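You operate a simulated robot arm through the tools that you are given. There is no shell and no other tool.

Carry out the task below with a simulated robot arm. There is one attempt and no reset: what you move stays moved.

TASK
Wet the red sanding block and smooth the two dry filler patches.
Fine: wet it at the black water tray, leave the damp patch alone, leave the block on that tray. What is to be rubbed or washed off counts as gone when no trace of it is left.

It is judged by the outcome, as a careful person would: the job done as asked, and still so three seconds after it is handed in. It fails if anything else is knocked over, pushed out of place, dropped, spilled or broken.

THE ROBOT
A 6-joint arm with a two-finger gripper, fixed in place. Base frame: the origin is at the foot of the arm, x ahead of it, y to its left, z up. Units: cm, degrees, N and s.
Its first joint turns from -166.0 to 166.0 degrees. Payload 2.54 kg.
The TCP is the grasp point between the finger pads, 3 cm short of the fingertips. In the tool frame z runs along the fingers and y along their closing line. The gripper opens to 11.6 cm. The gripper's body begins 9.5 cm behind the TCP.
Orientation is that of the tool frame in the base frame, as a unit quaternion [w, x, y, z]. With the fingers straight down and closing along the base's y, the tool's x points along the base's -x, its y along +y and its z along -z.

THE INTERFACE
- The arm moves only by the tool drive_tool. Its argument "steps" is a list of rows, each a list of 7 numbers: the shift along the tool's x, y, z in mm, then the turn, a rotation vector about the tool's x, y, z in rad, then the opening in per cent of the stroke, from 0 (shut) to 100 (fully open). In form: [[tx, ty, tz, wx, wy, wz, fingers], ...]. A call has 1 to 20 rows; each row shifts and turns the commanded pose from where the row before left it, along the tool's axes as they then stand. Rows are played at 5 a second. More than 5 cm and 8.6 degrees between two rows, or a gripper value outside its range, and nothing of the call is played. A pose out of reach is approached as far as the arm can. The call stops where the force on the tool passes 40 N (or 10 N more than at its start, if that is more) or the arm is blocked; 0.2 s more then pass. Each finger travels about 7.2 cm/s and halts on what it meets, pressing with about 26 N; the grip force reading is that of the motor and also rises with nothing between the fingers. The clock runs only during rows and for 0.2 s after the last one: add rows that do not move to give the fingers time. It gives the time, the measured TCP pose, the force on the tool (base axes), the opening and the grip force at its end, in the units of the frame above (readings bear some noise), with the torque about the TCP (base axes, N m) and any sound that the robot's microphone picked up.
- Cameras (640 x 400 px; columns grow to the right, rows downward): "scene" is fixed at [22.1, 65.03, 147.41]; the picture's right is [-0.82, -0.57, 0.00], its down [-0.17, 0.25, -0.95] and it looks along [0.54, -0.79, -0.30] (base axes); focal length 214 px, centre (320, 200). "wrist" rides on the gripper at [6.9, -1.5, -12.2] in the tool frame; the picture's right is [0.21, 0.98, 0.00], its down [-0.83, 0.18, -0.53] and it looks along [-0.52, 0.11, 0.85] (tool axes); focal length 251 px, centre (320, 200). There is no depth. A picture from a camera that has moved, and an enlarged one, comes with that camera's place and axes in the base frame and with its lens.
- snapshot(camera): a new picture of that camera. No time passes.
- inspect(camera, box): a new picture of the part [left, top, right, bottom] of that camera's present view, enlarged. No time passes.
- close_job(): hands the job in; it is judged then, once.

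Nothing tells you positions but the pictures and the camera data. Unless the task says otherwise, let go and move clear before handing in.

The tools are called after ">>>" as name(argument=value, ...) on one line, values as JSON. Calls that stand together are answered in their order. drive_tool: Moves the arm, as the interface text tells. Its arguments: {"type":"object","properties":{"steps":{"type":"array","items":{"type":"array","items":{"type":"number"}}}},"required":["steps"]} The other tools are called the same way: snapshot (camera) takes a picture; inspect (camera, box) takes an enlarged picture of a part of a camera's view; close_job () hands the job in.

At the start:

```text
clock: 0.0
tcp_pos: [36.37, 32.61, 145.36]
tool_rot: [0.0, 0.001, 1.0, 0.0]
ft_force: [-0.2, -1.0, -0.3]
wrist_torque: [0.0, -0.01, -0.03]
grip_width: 11.61
finger_force: 0.1
```

scene: 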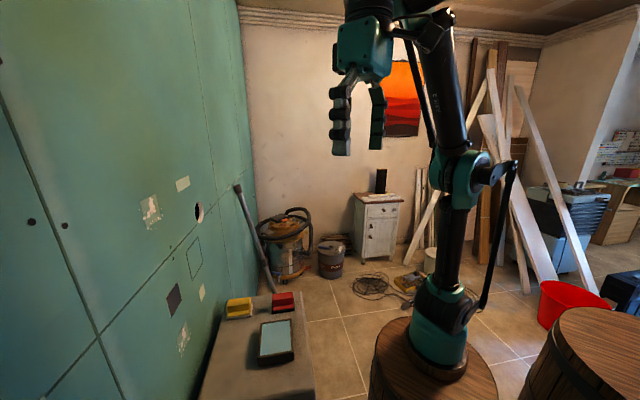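
wrist: 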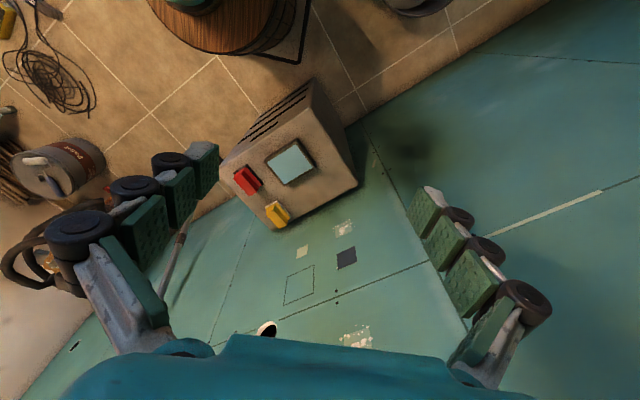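

I see a green wall with several marks and a table with a red block, a yellow block and a black tray. I'll take enlarged views before moving, to work out positions.

>>> inspect(camera="scene", box=[120, 160, 280, 260])

>>> inspect(camera="scene", box=[140, 260, 332, 380])

>>> inspect(camera="wrist", box=[200, 80, 392, 200])

>>> inspect(camera="wrist", box=[240, 200, 432, 360])

```text
4.00 times, centred on (200, 210) of scene
camera zoom: at [22.1, 65.03, 147.41], right [-0.82, -0.57, 0.0], down [-0.17, 0.25, -0.95], along [0.54, -0.79, -0.3], focal length 858 px, centre (800, 160)
```

zoom: 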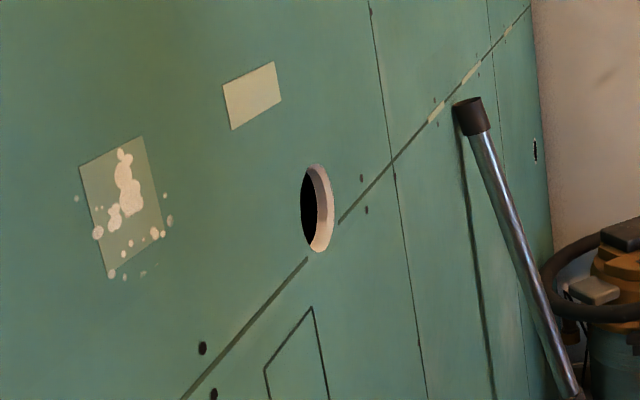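

```text
3.33 times, centred on (236, 320) of scene
camera zoom: at [22.1, 65.03, 147.41], right [-0.82, -0.57, 0.0], down [-0.17, 0.25, -0.95], along [0.54, -0.79, -0.3], focal length 715 px, centre (600, -200)
```

zoom: 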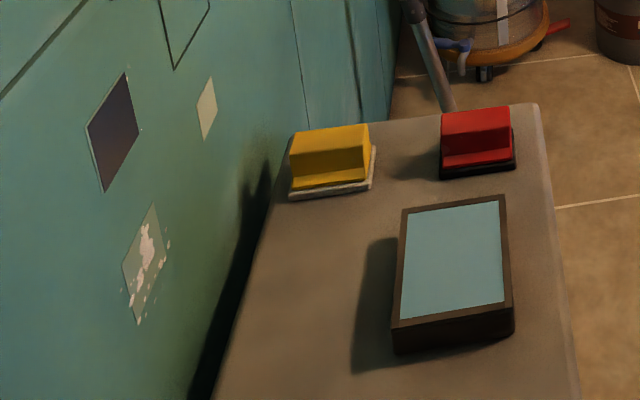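

```text
3.33 times, centred on (296, 140) of wrist
camera zoom: at [29.42, 31.08, 157.63], right [-0.21, 0.98, 0.0], down [0.83, 0.18, 0.53], along [0.52, 0.11, -0.85], focal length 838 px, centre (400, 400)
```

zoom: 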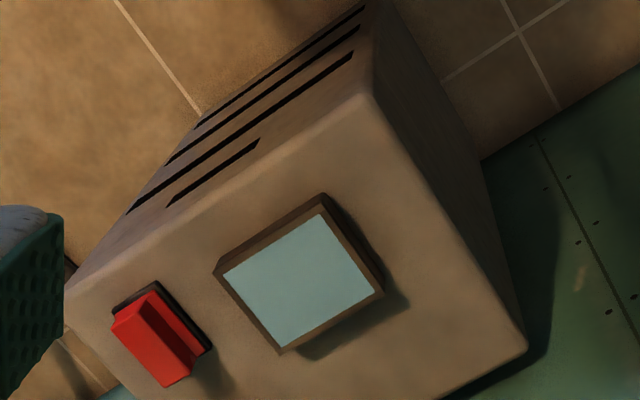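

```text
2.50 times, centred on (336, 280) of wrist
camera zoom: at [29.42, 31.08, 157.63], right [-0.21, 0.98, 0.0], down [0.83, 0.18, 0.53], along [0.52, 0.11, -0.85], focal length 629 px, centre (280, 0)
```

zoom: 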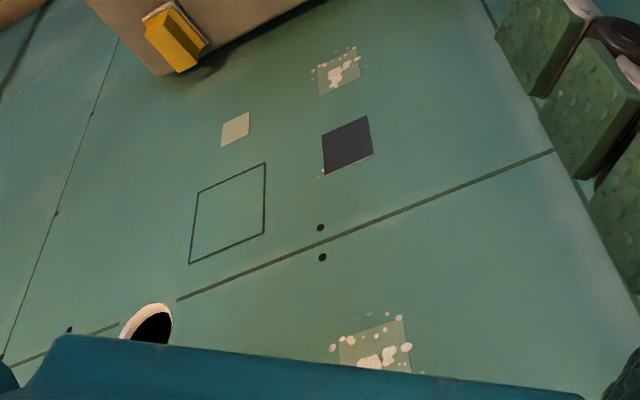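

The table top sits at about z = 80. From the two views I place the red block near (74, 15) and the tray near (65, 28). The green wall is slanted, with its normal about 42° from x, and two splotchy white patches lie near (78.7, 49.4) at z ≈ 93 and z ≈ 131. I'll turn the gripper 42° and move over the table for a closer look.

>>> drive_tool(steps=[[0, 0, 0, 0, 0, -0.1466, 100], [0, 0, 0, 0, 0, -0.1466, 100], [0, 0, 0, 0, 0, -0.1466, 100], [0, 0, 0, 0, 0, -0.1466, 100], [0, 0, 0, 0, 0, -0.1466, 100], [-3.1, -25.9, 29.2, 0, 0, 0, 100], [-3.1, -25.9, 29.2, 0, 0, 0, 100], [-3.1, -25.9, 29.2, 0, 0, 0, 100], [-3.1, -25.9, 29.2, 0, 0, 0, 100], [-3.1, -25.9, 29.2, 0, 0, 0, 100], [-3.1, -25.9, 29.2, 0, 0, 0, 100], [-3.1, -25.9, 29.2, 0, 0, 0, 100], [-3.1, -25.9, 29.2, 0, 0, 0, 100], [-3.1, -25.9, 29.2, 0, 0, 0, 100], [-3.1, -25.9, 29.2, 0, 0, 0, 100], [-3.1, -25.9, 29.2, 0, 0, 0, 100], [-3.1, -25.9, 29.2, 0, 0, 0, 100], [0, 0, 0, 0, 0, 0, 100]])

```text
clock: 3.8
tcp_pos: [59.94, 11.97, 110.48]
tool_rot: [0.0, -0.358, 0.934, 0.0]
ft_force: [-0.4, -0.9, -0.1]
wrist_torque: [0.01, -0.03, -0.02]
grip_width: 11.6
finger_force: 0.1
```

>>> snapshot(camera="wrist")

>>> snapshot(camera="scene")

```text
taken
camera wrist: at [55.8, 6.17, 122.56], right [-0.81, 0.58, 0.0], down [0.49, 0.69, 0.53], along [0.31, 0.43, -0.85], focal length 251 px, centre (320, 200)
```

wrist: 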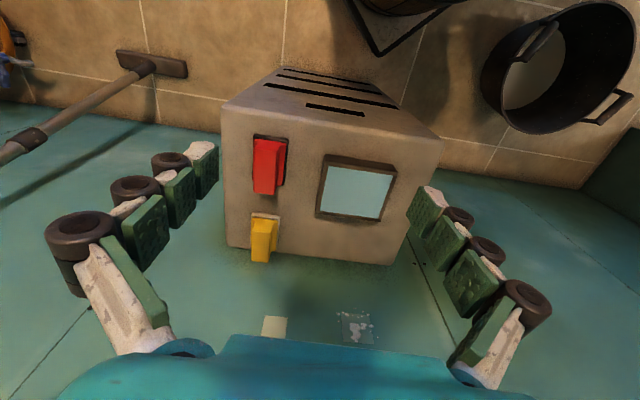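

```text
taken
```

scene: 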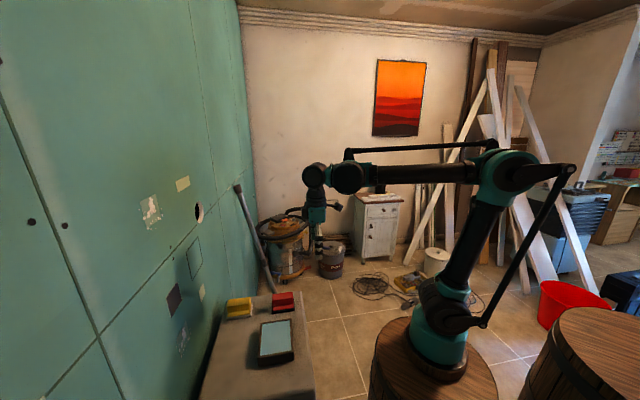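

The wrist view now shows the red block, yellow block, tray and wall patches. I'll zoom in on each for detail.

>>> inspect(camera="wrist", box=[220, 120, 316, 180])

>>> inspect(camera="wrist", box=[220, 180, 412, 300])

>>> inspect(camera="wrist", box=[240, 290, 400, 390])

>>> inspect(camera="wrist", box=[300, 140, 412, 230])

```text
6.67 times, centred on (268, 150) of wrist
camera zoom: at [55.8, 6.17, 122.56], right [-0.81, 0.58, 0.0], down [0.49, 0.69, 0.53], along [0.31, 0.43, -0.85], focal length 1676 px, centre (667, 533)
```

zoom: 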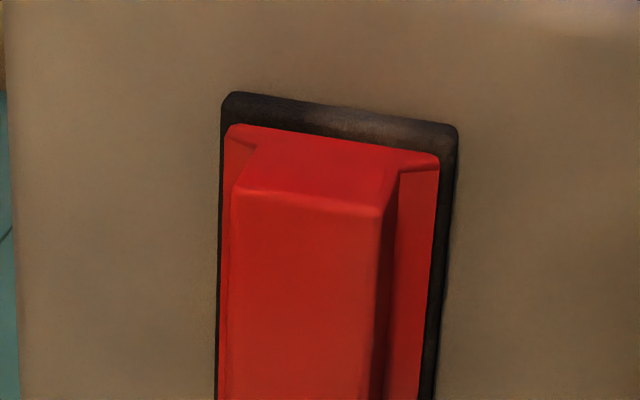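

```text
3.33 times, centred on (316, 240) of wrist
camera zoom: at [55.8, 6.17, 122.56], right [-0.81, 0.58, 0.0], down [0.49, 0.69, 0.53], along [0.31, 0.43, -0.85], focal length 838 px, centre (333, 67)
```

zoom: 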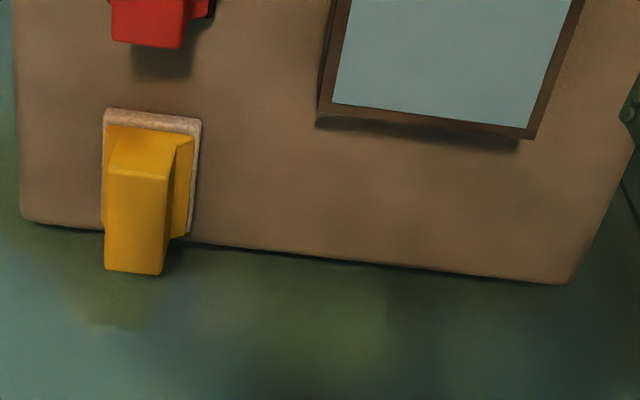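

```text
4.00 times, centred on (320, 340) of wrist
camera zoom: at [55.8, 6.17, 122.56], right [-0.81, 0.58, 0.0], down [0.49, 0.69, 0.53], along [0.31, 0.43, -0.85], focal length 1006 px, centre (320, -360)
```

zoom: 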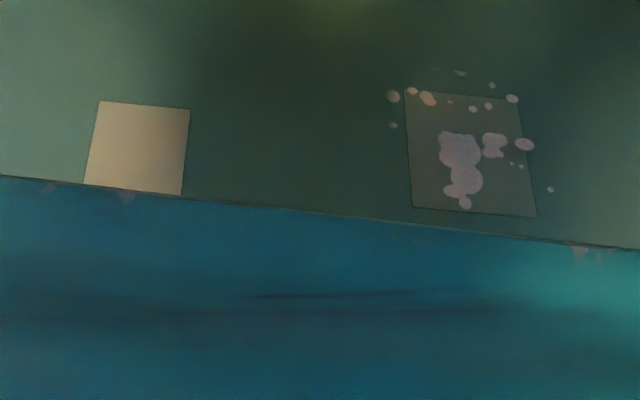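

```text
4.44 times, centred on (356, 185) of wrist
camera zoom: at [55.8, 6.17, 122.56], right [-0.81, 0.58, 0.0], down [0.49, 0.69, 0.53], along [0.31, 0.43, -0.85], focal length 1118 px, centre (160, 267)
```

zoom: 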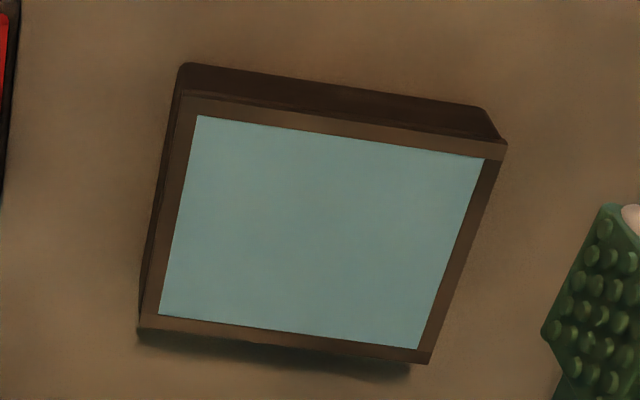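

Both splotchy patches have white spots that spill past the squares. Next I'll view the whole red block and recheck the wall marks.

>>> inspect(camera="wrist", box=[210, 125, 338, 205])

>>> inspect(camera="scene", box=[225, 282, 305, 332])

>>> inspect(camera="scene", box=[130, 170, 210, 235])

>>> inspect(camera="scene", box=[155, 270, 235, 365])

```text
5.00 times, centred on (274, 165) of wrist
camera zoom: at [55.8, 6.17, 122.56], right [-0.81, 0.58, 0.0], down [0.49, 0.69, 0.53], along [0.31, 0.43, -0.85], focal length 1257 px, centre (550, 375)
```

zoom: 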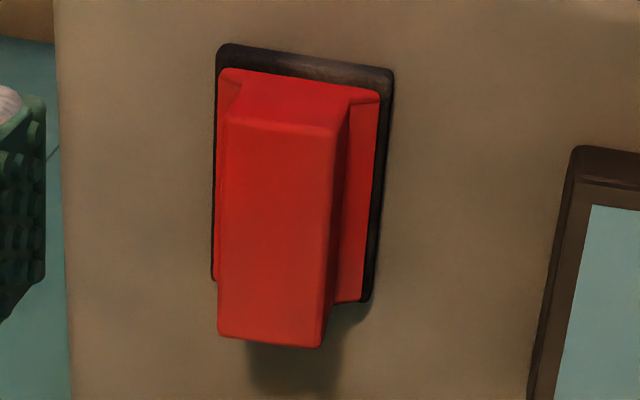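

```text
8.00 times, centred on (265, 307) of scene
camera zoom: at [22.1, 65.03, 147.41], right [-0.82, -0.57, 0.0], down [-0.17, 0.25, -0.95], along [0.54, -0.79, -0.3], focal length 1716 px, centre (760, -656)
```

zoom: 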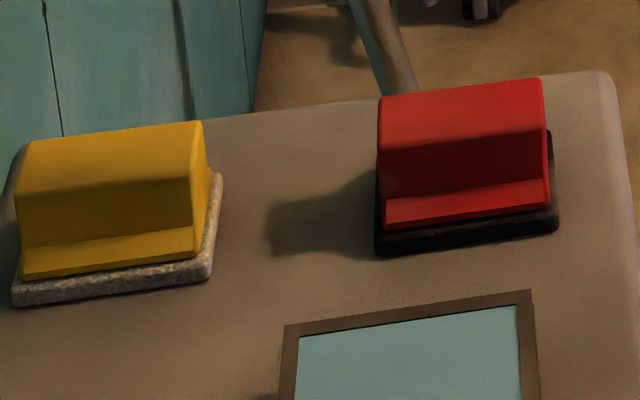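

```text
6.15 times, centred on (170, 202) of scene
camera zoom: at [22.1, 65.03, 147.41], right [-0.82, -0.57, 0.0], down [-0.17, 0.25, -0.95], along [0.54, -0.79, -0.3], focal length 1320 px, centre (1243, 185)
```

zoom: 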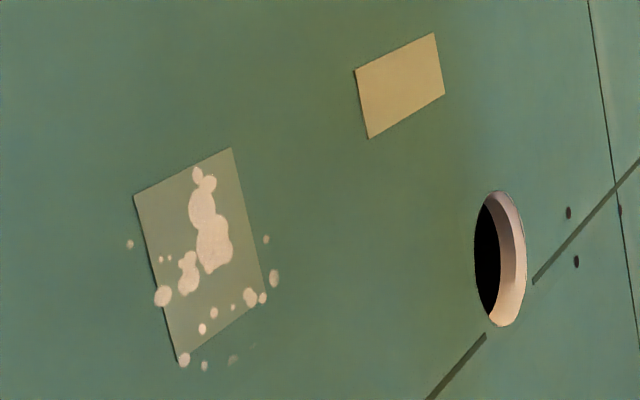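

```text
4.21 times, centred on (195, 318) of scene
camera zoom: at [22.1, 65.03, 147.41], right [-0.82, -0.57, 0.0], down [-0.17, 0.25, -0.95], along [0.54, -0.79, -0.3], focal length 903 px, centre (846, -295)
```

zoom: 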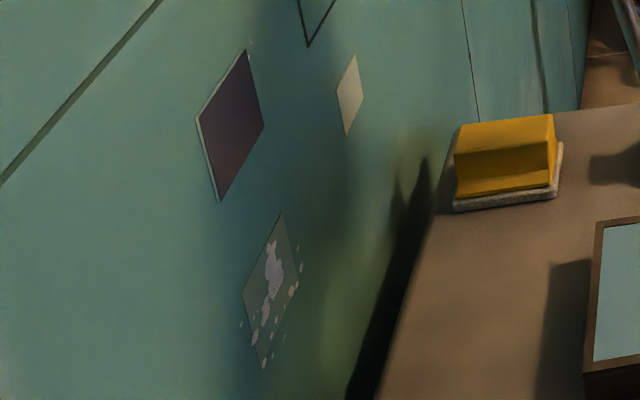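

The red block's long axis and handle ridge run at about 45°. Its centre is near (74.4, 15.8), with the handle top around z = 83.5–84. I'll turn to 45° and hover over it to check.

>>> drive_tool(steps=[[0, 0, 0, 0, 0, -0.0524, 100], [-21.5, -12.6, 25.8, 0, 0, 0, 100], [-21.5, -12.6, 25.8, 0, 0, 0, 100], [-21.5, -12.6, 25.8, 0, 0, 0, 100], [-21.5, -12.6, 25.8, 0, 0, 0, 100], [-21.5, -12.6, 25.8, 0, 0, 0, 100], [-21.5, -12.6, 25.8, 0, 0, 0, 100], [0, 0, 0, 0, 0, 0, 100]])

>>> snapshot(camera="wrist")

>>> inspect(camera="wrist", box=[220, 120, 420, 245])

>>> snapshot(camera="scene")

```text
clock: 5.6
tcp_pos: [74.5, 15.91, 94.94]
tool_rot: [0.001, -0.383, 0.924, 0.0]
ft_force: [1.1, -0.5, -0.3]
wrist_torque: [-0.02, -0.01, 0.02]
grip_width: 11.62
finger_force: 0.1
```

```text
taken
camera wrist: at [70.73, 9.87, 107.14], right [-0.84, 0.54, 0.0], down [0.46, 0.71, 0.53], along [0.29, 0.45, -0.85], focal length 251 px, centre (320, 200)
```

wrist: 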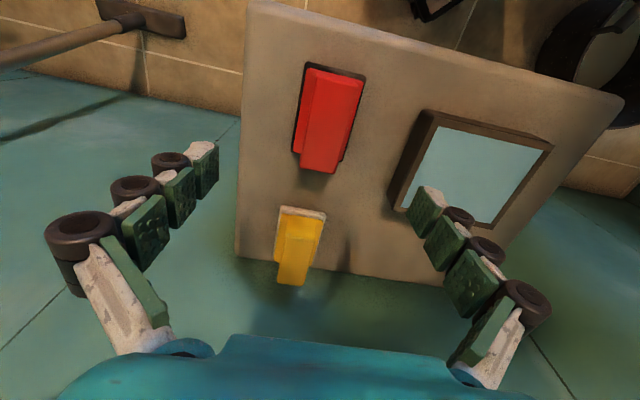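

```text
3.20 times, centred on (320, 182) of wrist
camera zoom: at [70.73, 9.87, 107.14], right [-0.84, 0.54, 0.0], down [0.46, 0.71, 0.53], along [0.29, 0.45, -0.85], focal length 805 px, centre (320, 256)
```

zoom: 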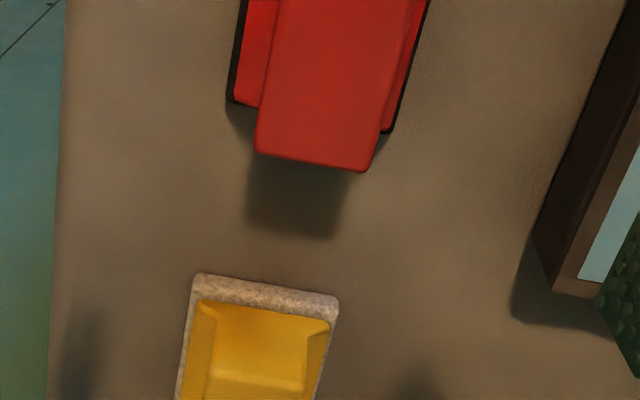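

```text
taken
```

scene: 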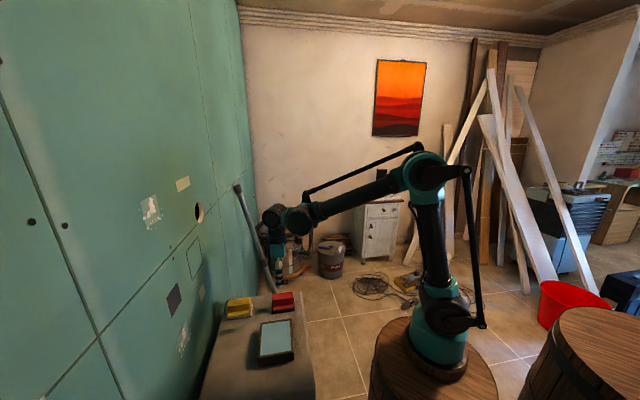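

The block is visible ahead of the gripper. I'll zoom in for its exact corners.

>>> inspect(camera="wrist", box=[230, 55, 422, 175])

>>> inspect(camera="scene", box=[230, 220, 326, 340])

```text
3.33 times, centred on (326, 115) of wrist
camera zoom: at [70.73, 9.87, 107.14], right [-0.84, 0.54, 0.0], down [0.46, 0.71, 0.53], along [0.29, 0.45, -0.85], focal length 838 px, centre (300, 483)
```

zoom: 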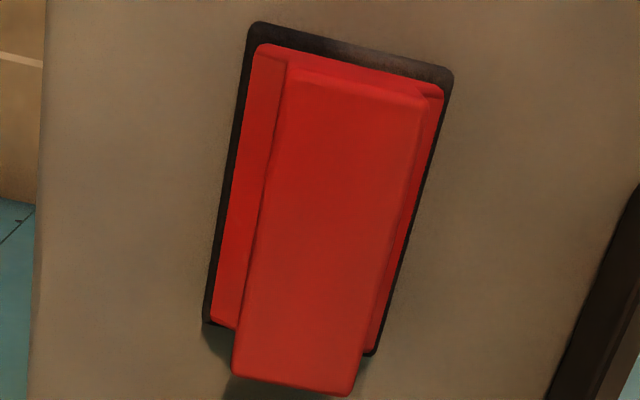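

```text
3.33 times, centred on (278, 280) of scene
camera zoom: at [22.1, 65.03, 147.41], right [-0.82, -0.57, 0.0], down [-0.17, 0.25, -0.95], along [0.54, -0.79, -0.3], focal length 715 px, centre (460, -67)
```

zoom: 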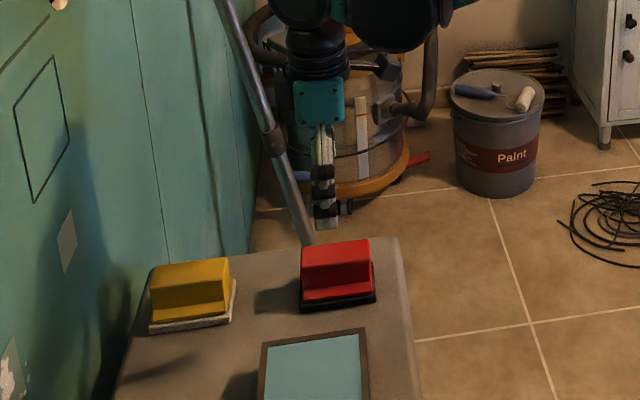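

The block's centre is at about (73.85, 15.8), with the long axis at 45° and the handle about 3.6 cm wide. I'll shift slightly and lower until the fingertips are about 2 cm above the table, on either side of the handle.

>>> drive_tool(steps=[[5.5, 3.7, 0, 0, 0, 0, 100], [0, 0, 25, 0, 0, 0, 100], [0, 0, 25, 0, 0, 0, 100], [0, 0, 20, 0, 0, 0, 100], [0, 0, 10, 0, 0, 0, 100], [0, 0, 10, 0, 0, 0, 100], [0, 0, 5, 0, 0, 0, 100], [0, 0, 5, 0, 0, 0, 100], [0, 0, 0, 0, 0, 0, 100]])

>>> snapshot(camera="wrist")

>>> inspect(camera="scene", box=[230, 250, 326, 340])

```text
clock: 7.6
tcp_pos: [73.62, 15.77, 85.02]
tool_rot: [0.0, -0.383, 0.924, 0.0]
ft_force: [-0.3, -0.5, 0.1]
wrist_torque: [-0.02, -0.01, 0.0]
grip_width: 11.57
finger_force: 0.1
```

```text
taken
camera wrist: at [69.82, 9.68, 97.16], right [-0.84, 0.54, 0.0], down [0.46, 0.71, 0.53], along [0.29, 0.45, -0.85], focal length 251 px, centre (320, 200)
```

wrist: 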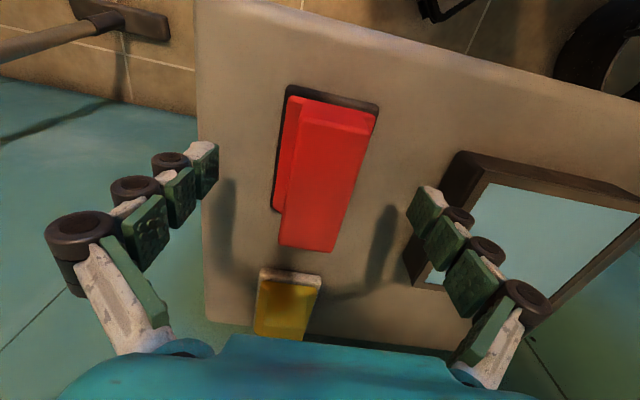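

```text
4.44 times, centred on (278, 295) of scene
camera zoom: at [22.1, 65.03, 147.41], right [-0.82, -0.57, 0.0], down [-0.17, 0.25, -0.95], along [0.54, -0.79, -0.3], focal length 953 px, centre (507, -222)
```

zoom: 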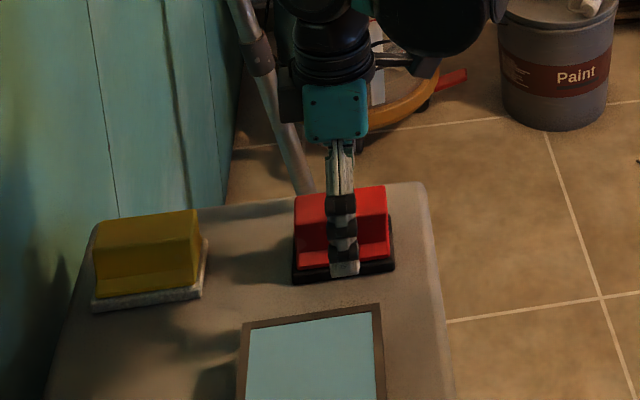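

The fingers straddle the handle and line up with the block's middle. I'll lower 4 mm more and close.

>>> drive_tool(steps=[[0, 0, 4, 0, 0, 0, 100], [0, 0, 0, 0, 0, 0, 70], [0, 0, 0, 0, 0, 0, 45], [0, 0, 0, 0, 0, 0, 30], [0, 0, 0, 0, 0, 0, 15], [0, 0, 0, 0, 0, 0, 0], [0, 0, 0, 0, 0, 0, 0], [0, 0, 0, 0, 0, 0, 0], [0, 0, 0, 0, 0, 0, 0]])

>>> inspect(camera="scene", box=[230, 250, 326, 340])

>>> snapshot(camera="wrist")

```text
clock: 9.1
tcp_pos: [73.59, 15.72, 84.54]
tool_rot: [0.0, -0.382, 0.924, 0.001]
ft_force: [-4.1, -1.0, 16.8]
wrist_torque: [0.03, 0.06, -0.03]
grip_width: 3.5
finger_force: 26.1
stopped in row 7: the force on the tool passed its limit at 41 N (the readings are from after the stop); the commanded pose is now the measured one
```

```text
4.44 times, centred on (278, 295) of scene
camera zoom: at [22.1, 65.03, 147.41], right [-0.82, -0.57, 0.0], down [-0.17, 0.25, -0.95], along [0.54, -0.79, -0.3], focal length 953 px, centre (507, -222)
```

zoom: 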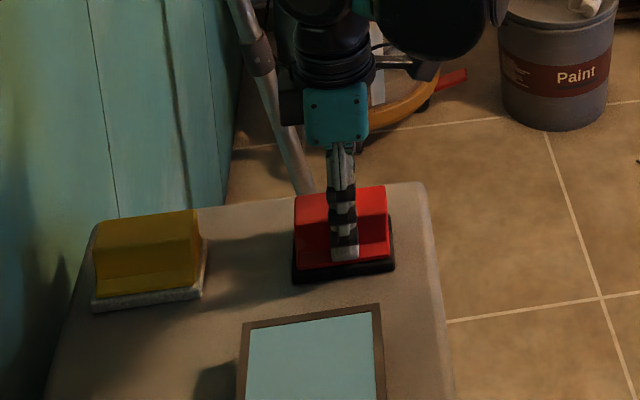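

```text
taken
camera wrist: at [69.83, 9.64, 96.83], right [-0.84, 0.54, 0.0], down [0.46, 0.71, 0.53], along [0.29, 0.45, -0.85], focal length 251 px, centre (320, 200)
```

wrist: 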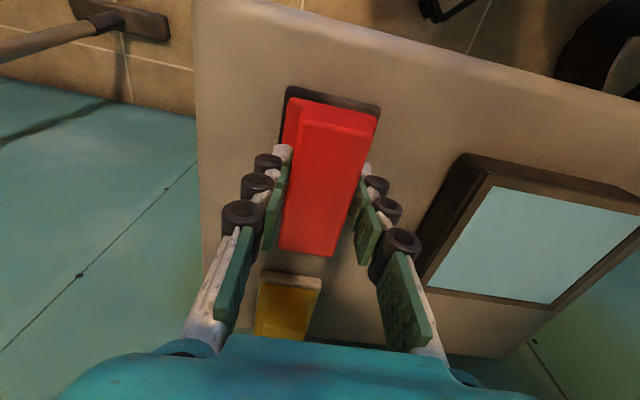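

The handle is gripped at 3.5 cm. The fingertips sit on the flange, so there is some upward force. I'll lift gently.

>>> drive_tool(steps=[[0, 0, -2, 0, 0, 0, 0], [0, 0, -5, 0, 0, 0, 0], [0, 0, -10, 0, 0, 0, 0], [0, 0, -20, 0, 0, 0, 0], [0, 0, -30, 0, 0, 0, 0], [0, 0, -33, 0, 0, 0, 0], [0, 0, 0, 0, 0, 0, 0]])

>>> snapshot(camera="wrist")

>>> inspect(camera="scene", box=[220, 230, 332, 340])

```text
clock: 10.7
tcp_pos: [73.57, 15.71, 94.52]
tool_rot: [-0.001, -0.383, 0.924, 0.0]
ft_force: [-0.8, -0.1, -0.2]
wrist_torque: [0.01, 0.01, 0.03]
grip_width: 3.53
finger_force: 26.5
```

```text
taken
camera wrist: at [69.84, 9.59, 106.73], right [-0.84, 0.54, 0.0], down [0.46, 0.71, 0.53], along [0.29, 0.45, -0.85], focal length 251 px, centre (320, 200)
```

wrist: 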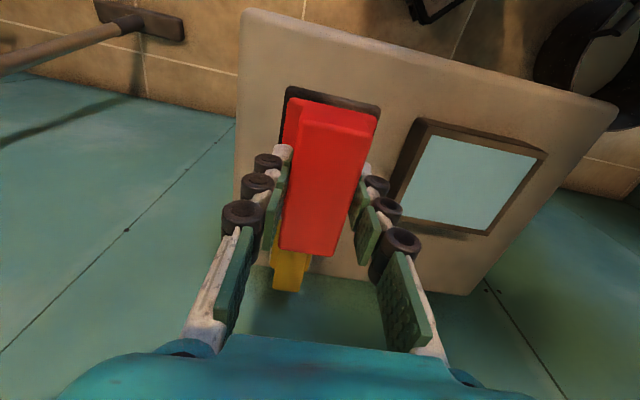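

```text
3.64 times, centred on (276, 285) of scene
camera zoom: at [22.1, 65.03, 147.41], right [-0.82, -0.57, 0.0], down [-0.17, 0.25, -0.95], along [0.54, -0.79, -0.3], focal length 780 px, centre (480, -109)
```

zoom: 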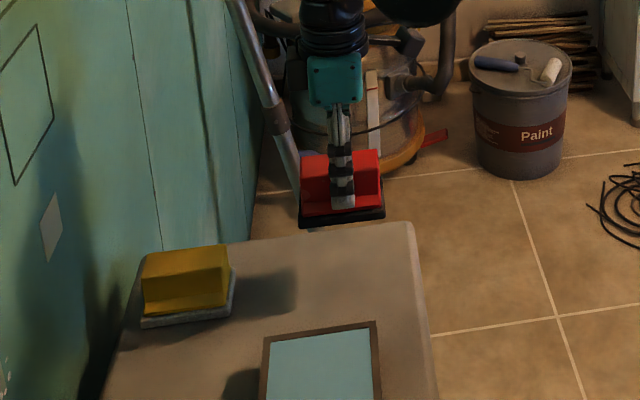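

The block is held cleanly and clear of the table. Next I'll measure the tray precisely from here.

>>> inspect(camera="wrist", box=[380, 100, 572, 250])

>>> inspect(camera="scene", box=[240, 305, 320, 375])

```text
2.67 times, centred on (476, 175) of wrist
camera zoom: at [69.84, 9.59, 106.73], right [-0.84, 0.54, 0.0], down [0.46, 0.71, 0.53], along [0.29, 0.45, -0.85], focal length 670 px, centre (-96, 267)
```

zoom: 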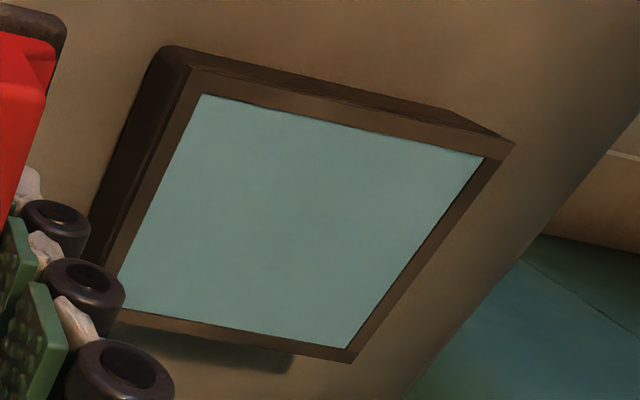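

```text
5.71 times, centred on (280, 340) of scene
camera zoom: at [22.1, 65.03, 147.41], right [-0.82, -0.57, 0.0], down [-0.17, 0.25, -0.95], along [0.54, -0.79, -0.3], focal length 1226 px, centre (549, -600)
```

zoom: 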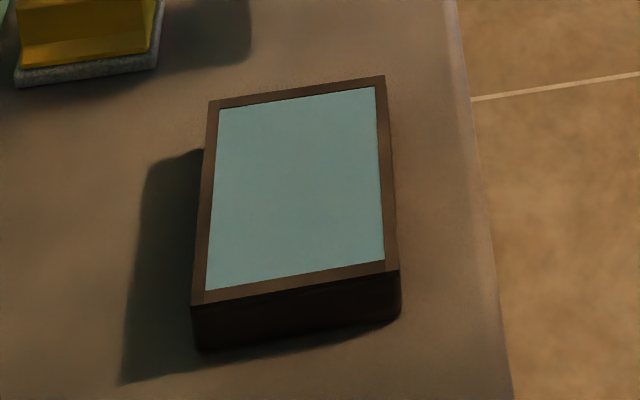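

The tray's water is nearly flush with its rim, and its centre is around (64.3, 29.5). I'll carry the block over the tray at a safe height and look again.

>>> drive_tool(steps=[[0, 0, -15, 0, 0, 0, 0], [-8, 40.7, 0, 0, 0, 0, 0], [-8, 40.7, 0, 0, 0, 0, 0], [-8, 40.7, 0, 0, 0, 0, 0], [-8, 40.7, 0, 0, 0, 0, 0], [0, 0, 0, 0, 0, 0, 0]])

>>> snapshot(camera="wrist")

>>> snapshot(camera="scene")

```text
clock: 12.1
tcp_pos: [64.33, 29.16, 96.08]
tool_rot: [0.0, -0.383, 0.924, 0.0]
ft_force: [-0.4, -0.7, -0.1]
wrist_torque: [-0.01, 0.01, -0.01]
grip_width: 3.48
finger_force: 25.6
```

```text
taken
camera wrist: at [60.45, 23.2, 108.29], right [-0.84, 0.54, 0.0], down [0.46, 0.71, 0.53], along [0.29, 0.45, -0.85], focal length 251 px, centre (320, 200)
```

wrist: 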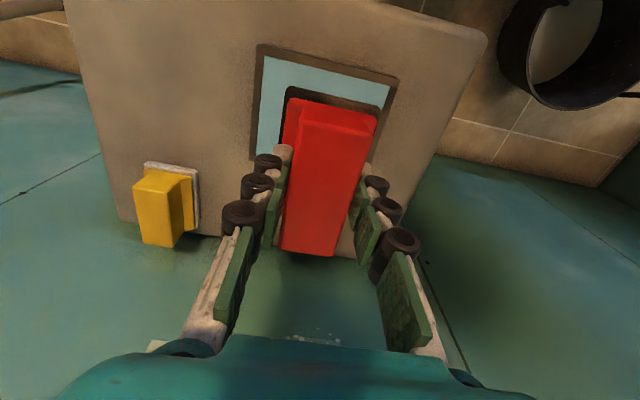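

```text
taken
```

scene: 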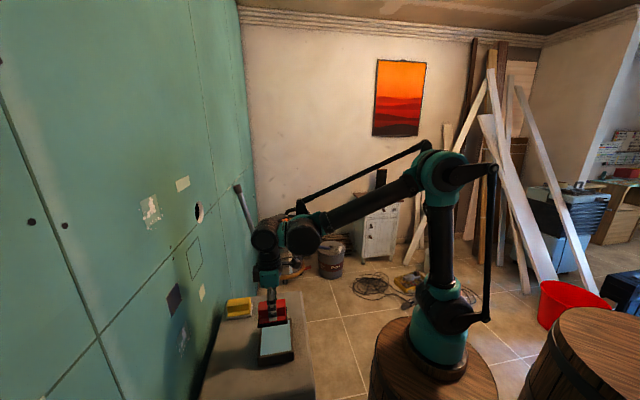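

The block is now over the tray. I'll zoom in to see the tray edges around it.

>>> inspect(camera="wrist", box=[228, 30, 420, 150])

>>> inspect(camera="wrist", box=[228, 120, 420, 280])

>>> inspect(camera="scene", box=[220, 270, 332, 370])

```text
3.33 times, centred on (324, 90) of wrist
camera zoom: at [60.45, 23.2, 108.29], right [-0.84, 0.54, 0.0], down [0.46, 0.71, 0.53], along [0.29, 0.45, -0.85], focal length 838 px, centre (307, 567)
```

zoom: 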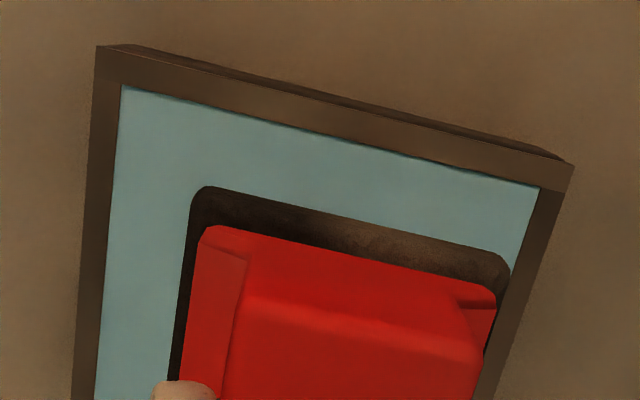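

```text
2.50 times, centred on (324, 200) of wrist
camera zoom: at [60.45, 23.2, 108.29], right [-0.84, 0.54, 0.0], down [0.46, 0.71, 0.53], along [0.29, 0.45, -0.85], focal length 629 px, centre (310, 200)
```

zoom: 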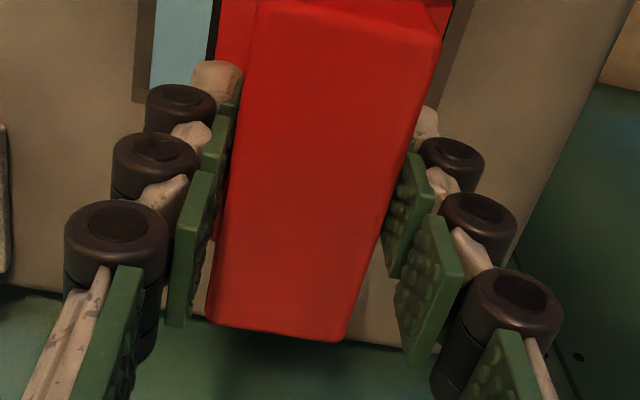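

```text
4.00 times, centred on (276, 320) of scene
camera zoom: at [22.1, 65.03, 147.41], right [-0.82, -0.57, 0.0], down [-0.17, 0.25, -0.95], along [0.54, -0.79, -0.3], focal length 858 px, centre (496, -280)
```

zoom: 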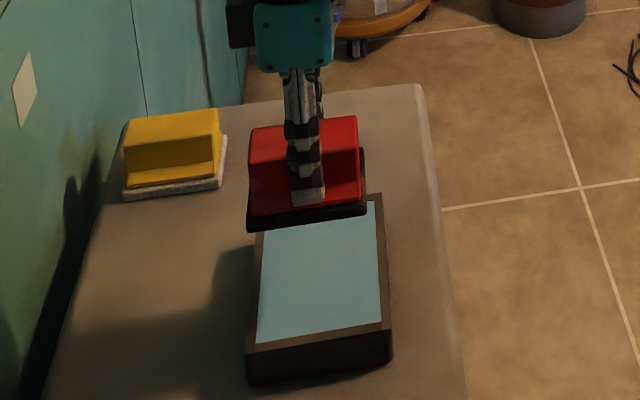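

The tray centre matches the TCP to within about 3 mm. I'll turn the block 90° so it fits inside the rim with room on every side, then lower toward the water.

>>> drive_tool(steps=[[0, -2.7, 0, 0, 0, 0.1428, 0], [0, 0, 0, 0, 0, 0.1428, 0], [0, 0, 0, 0, 0, 0.1428, 0], [0, 0, 0, 0, 0, 0.1428, 0], [0, 0, 0, 0, 0, 0.1428, 0], [0, 0, 0, 0, 0, 0.1428, 0], [0, 0, 0, 0, 0, 0.1428, 0], [0, 0, 0, 0, 0, 0.1428, 0], [0, 0, 0, 0, 0, 0.1428, 0], [0, 0, 0, 0, 0, 0.1428, 0], [0, 0, 0, 0, 0, 0.1428, 0], [0, 0, 25, 0, 0, 0, 0], [0, 0, 25, 0, 0, 0, 0], [0, 0, 0, 0, 0, 0, 0]])

>>> snapshot(camera="wrist")

>>> inspect(camera="scene", box=[220, 270, 332, 370])

```text
clock: 15.1
tcp_pos: [64.56, 29.34, 91.29]
tool_rot: [0.0, 0.383, 0.924, -0.001]
ft_force: [-0.6, 0.1, -0.4]
wrist_torque: [-0.01, -0.02, 0.01]
grip_width: 3.48
finger_force: 26.4
```

```text
taken
camera wrist: at [58.73, 32.93, 103.36], right [0.54, 0.84, 0.0], down [0.71, -0.46, 0.53], along [0.45, -0.29, -0.85], focal length 251 px, centre (320, 200)
```

wrist: 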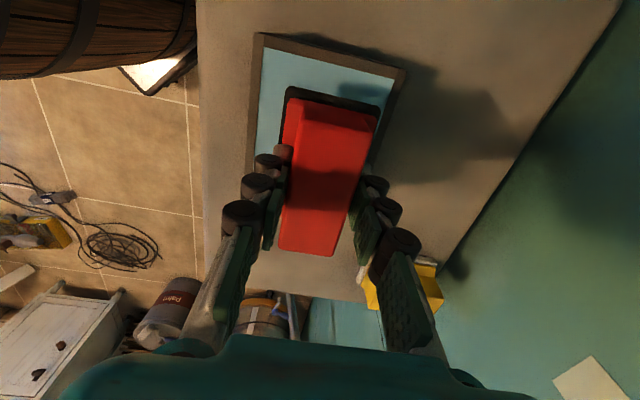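

```text
4.00 times, centred on (276, 320) of scene
camera zoom: at [22.1, 65.03, 147.41], right [-0.82, -0.57, 0.0], down [-0.17, 0.25, -0.95], along [0.54, -0.79, -0.3], focal length 858 px, centre (496, -280)
```

zoom: 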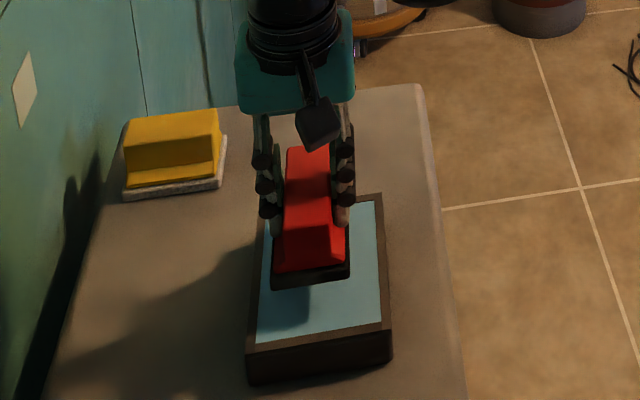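

The alignment over the water looks good, with the block about 4 cm above it. I'll lower most of the way and check.

>>> drive_tool(steps=[[0, 0, 15, 0, 0, 0, 0], [0, 0, 13, 0, 0, 0, 0], [0, 0, 0, 0, 0, 0, 0]])

>>> inspect(camera="wrist", box=[220, 20, 428, 150])

>>> inspect(camera="scene", box=[220, 270, 332, 370])

```text
clock: 15.9
tcp_pos: [64.59, 29.31, 88.21]
tool_rot: [0.0, 0.383, 0.924, 0.0]
ft_force: [-0.3, 0.0, -1.0]
wrist_torque: [0.01, 0.01, 0.0]
grip_width: 3.53
finger_force: 26.4
```

```text
3.08 times, centred on (324, 85) of wrist
camera zoom: at [58.62, 33.01, 100.51], right [0.54, 0.84, 0.0], down [0.71, -0.46, 0.53], along [0.45, -0.29, -0.85], focal length 774 px, centre (308, 554)
```

zoom: 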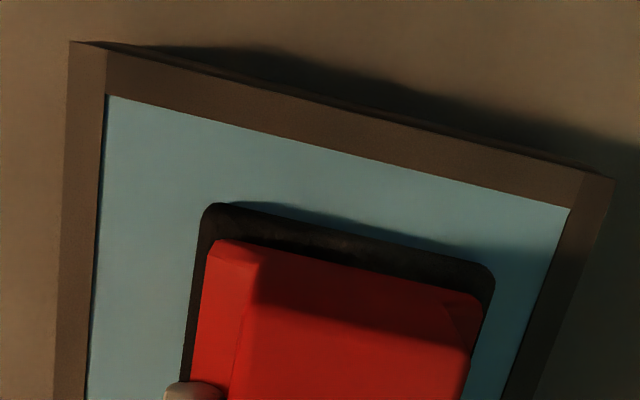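

```text
4.00 times, centred on (276, 320) of scene
camera zoom: at [22.1, 65.03, 147.41], right [-0.82, -0.57, 0.0], down [-0.17, 0.25, -0.95], along [0.54, -0.79, -0.3], focal length 858 px, centre (496, -280)
```

zoom: 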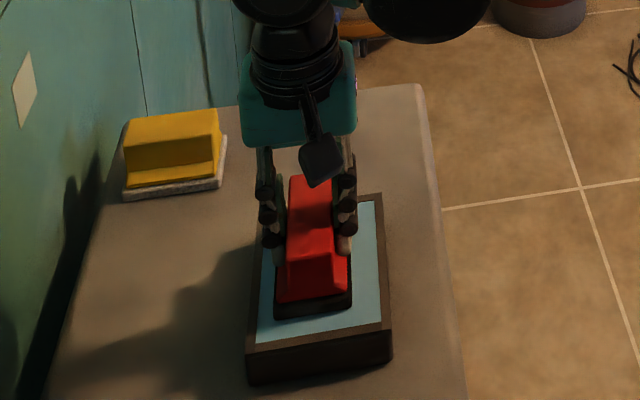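

The block is centred over the water, about 1 cm above it. I'll lower in small steps and watch the force.

>>> drive_tool(steps=[[0, 0, 4, 0, 0, 0, 0], [0, 0, 3, 0, 0, 0, 0], [0, 0, 2, 0, 0, 0, 0], [0, 0, 0, 0, 0, 0, 0]])

>>> inspect(camera="scene", box=[230, 290, 326, 365])

```text
clock: 16.4
tcp_pos: [64.63, 29.29, 88.15]
tool_rot: [0.0, 0.383, 0.924, 0.0]
ft_force: [-4.8, -1.9, 25.3]
wrist_torque: [-0.1, 0.18, 0.01]
grip_width: 3.55
finger_force: 26.3
stopped in row 2: the force on the tool passed its limit at 56 N (the readings are from after the stop); the commanded pose is now the measured one
```

```text
5.33 times, centred on (278, 328) of scene
camera zoom: at [22.1, 65.03, 147.41], right [-0.82, -0.57, 0.0], down [-0.17, 0.25, -0.95], along [0.54, -0.79, -0.3], focal length 1144 px, centre (544, -480)
```

zoom: 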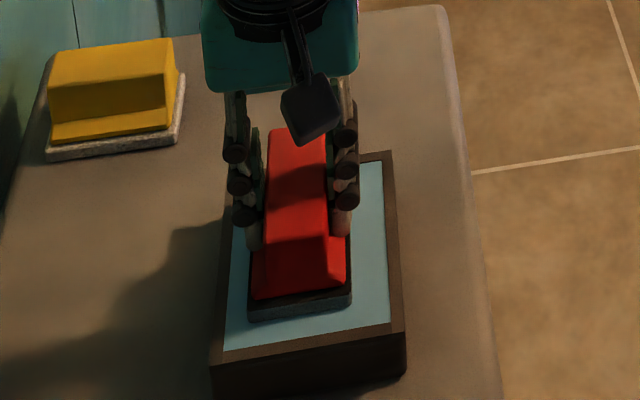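

Contact was made at TCP z = 88.15, and the pad edge looks wet and bluish now. I'll hold briefly, then check.

>>> drive_tool(steps=[[0, 0, -0.5, 0, 0, 0, 0], [0, 0, 0, 0, 0, 0, 0], [0, 0, 0, 0, 0, 0, 0], [0, 0, 0, 0, 0, 0, 0], [0, 0, 0, 0, 0, 0, 0], [0, 0, 0, 0, 0, 0, 0], [0, 0, 0, 0, 0, 0, 0]])

>>> inspect(camera="scene", box=[230, 290, 326, 365])

>>> inspect(camera="wrist", box=[220, 20, 428, 150])

```text
clock: 18.0
tcp_pos: [64.56, 29.25, 88.1]
tool_rot: [0.0, 0.383, 0.924, 0.0]
ft_force: [-5.4, -0.6, 32.1]
wrist_torque: [-0.07, 0.24, -0.01]
grip_width: 3.49
finger_force: 25.6
```

```text
5.33 times, centred on (278, 328) of scene
camera zoom: at [22.1, 65.03, 147.41], right [-0.82, -0.57, 0.0], down [-0.17, 0.25, -0.95], along [0.54, -0.79, -0.3], focal length 1144 px, centre (544, -480)
```

zoom: 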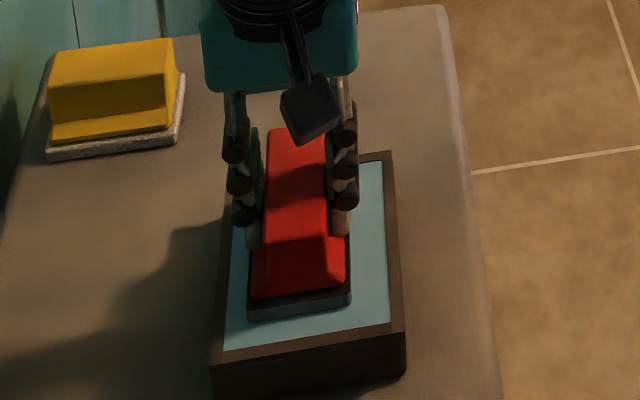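

```text
3.08 times, centred on (324, 85) of wrist
camera zoom: at [58.67, 33.0, 100.3], right [0.54, 0.84, 0.0], down [0.71, -0.46, 0.53], along [0.45, -0.29, -0.84], focal length 774 px, centre (308, 554)
```

zoom: 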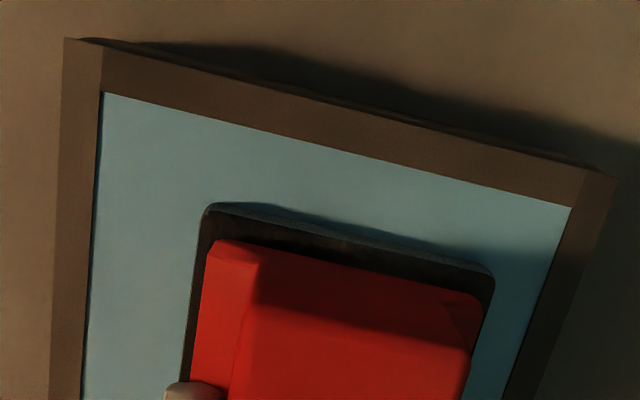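

The pad is wet. I'll lift clear, turn the tool back to 45°, and move up in front of the wall, staying well back from it.

>>> drive_tool(steps=[[0, 0, -5, 0, 0, 0, 0], [0, 0, -15, 0, 0, 0, 0], [0, 0, -30, 0, 0, 0, 0], [0, 0, -40, 0, 0, 0, 0], [0, 0, -40, 0, 0, 0, 0], [0, 0, -40, 0, 0, 0, 0], [0, 0, 0, 0, 0, -0.1428, 0], [0, 0, 0, 0, 0, -0.1428, 0], [0, 0, 0, 0, 0, -0.1428, 0], [0, 0, 0, 0, 0, -0.1428, 0], [0, 0, 0, 0, 0, -0.1428, 0], [0, 0, 0, 0, 0, -0.1428, 0], [0, 0, 0, 0, 0, -0.1428, 0], [0, 0, 0, 0, 0, -0.1428, 0], [0, 0, 0, 0, 0, -0.1428, 0], [0, 0, 0, 0, 0, -0.1428, 0], [0, 0, 0, 0, 0, -0.1428, 0], [0, 0, 0, 0, 0, 0, 0]])

>>> inspect(camera="scene", box=[200, 180, 340, 370])

>>> snapshot(camera="wrist")

```text
clock: 21.8
tcp_pos: [64.62, 29.19, 105.03]
tool_rot: [0.0, -0.384, 0.924, 0.001]
ft_force: [0.2, 0.6, -1.3]
wrist_torque: [-0.02, 0.01, -0.01]
grip_width: 3.5
finger_force: 26.3
```

```text
2.11 times, centred on (270, 275) of scene
camera zoom: at [22.1, 65.03, 147.41], right [-0.82, -0.57, 0.0], down [-0.17, 0.25, -0.95], along [0.54, -0.79, -0.3], focal length 452 px, centre (425, 42)
```

zoom: 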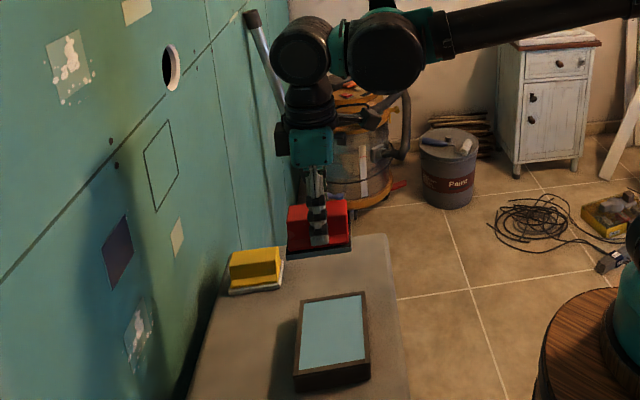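

```text
taken
camera wrist: at [60.85, 23.27, 117.23], right [-0.84, 0.54, 0.0], down [0.45, 0.71, 0.53], along [0.29, 0.45, -0.85], focal length 251 px, centre (320, 200)
```

wrist: 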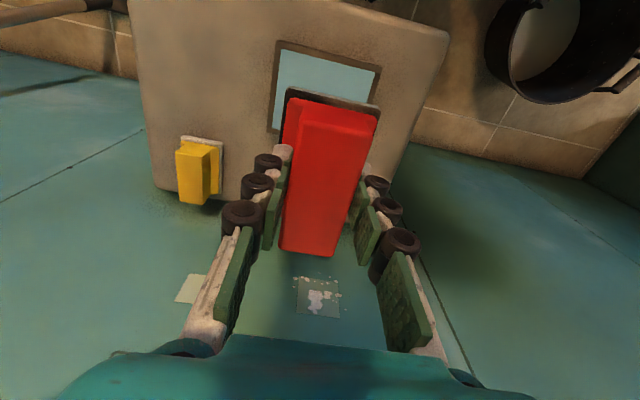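

Now I'll move up and forward a little, shifted to the right of the patches, and pitch the tool to horizontal facing the wall while still about 13 cm from it.

>>> drive_tool(steps=[[-14.3, -12.4, -25, 0, 0, 0, 0], [-14.3, -12.4, -25, 0, 0, 0, 0], [-14.3, -12.4, -25, 0, 0, 0, 0], [-14.3, -12.4, -25, 0, 0, 0, 0], [0, 0, 0, 0, -0.1428, 0, 0], [0, 0, 0, 0, -0.1428, 0, 0], [0, 0, 0, 0, -0.1428, 0, 0], [0, 0, 0, 0, -0.1428, 0, 0], [0, 0, 0, 0, -0.1428, 0, 0], [0, 0, 0, 0, -0.1428, 0, 0], [0, 0, 0, 0, 0, 0, 0]])

>>> snapshot(camera="wrist")

>>> snapshot(camera="scene")

```text
clock: 24.2
tcp_pos: [72.17, 29.94, 115.23]
tool_rot: [0.385, -0.348, 0.84, 0.159]
ft_force: [0.4, 0.4, -1.6]
wrist_torque: [0.01, 0.01, -0.04]
grip_width: 3.51
finger_force: 25.8
```

```text
taken
camera wrist: at [63.55, 18.92, 117.83], right [-0.79, 0.59, -0.16], down [-0.03, 0.22, 0.97], along [0.61, 0.77, -0.16], focal length 251 px, centre (320, 200)
```

wrist: 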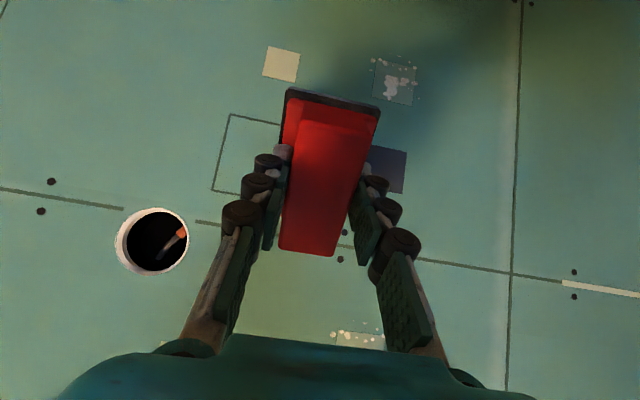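

```text
taken
```

scene: 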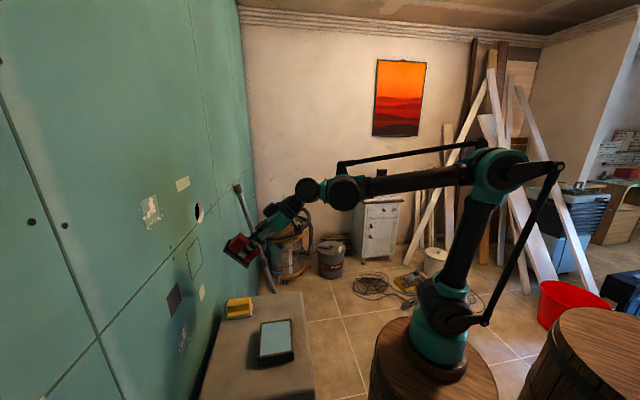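

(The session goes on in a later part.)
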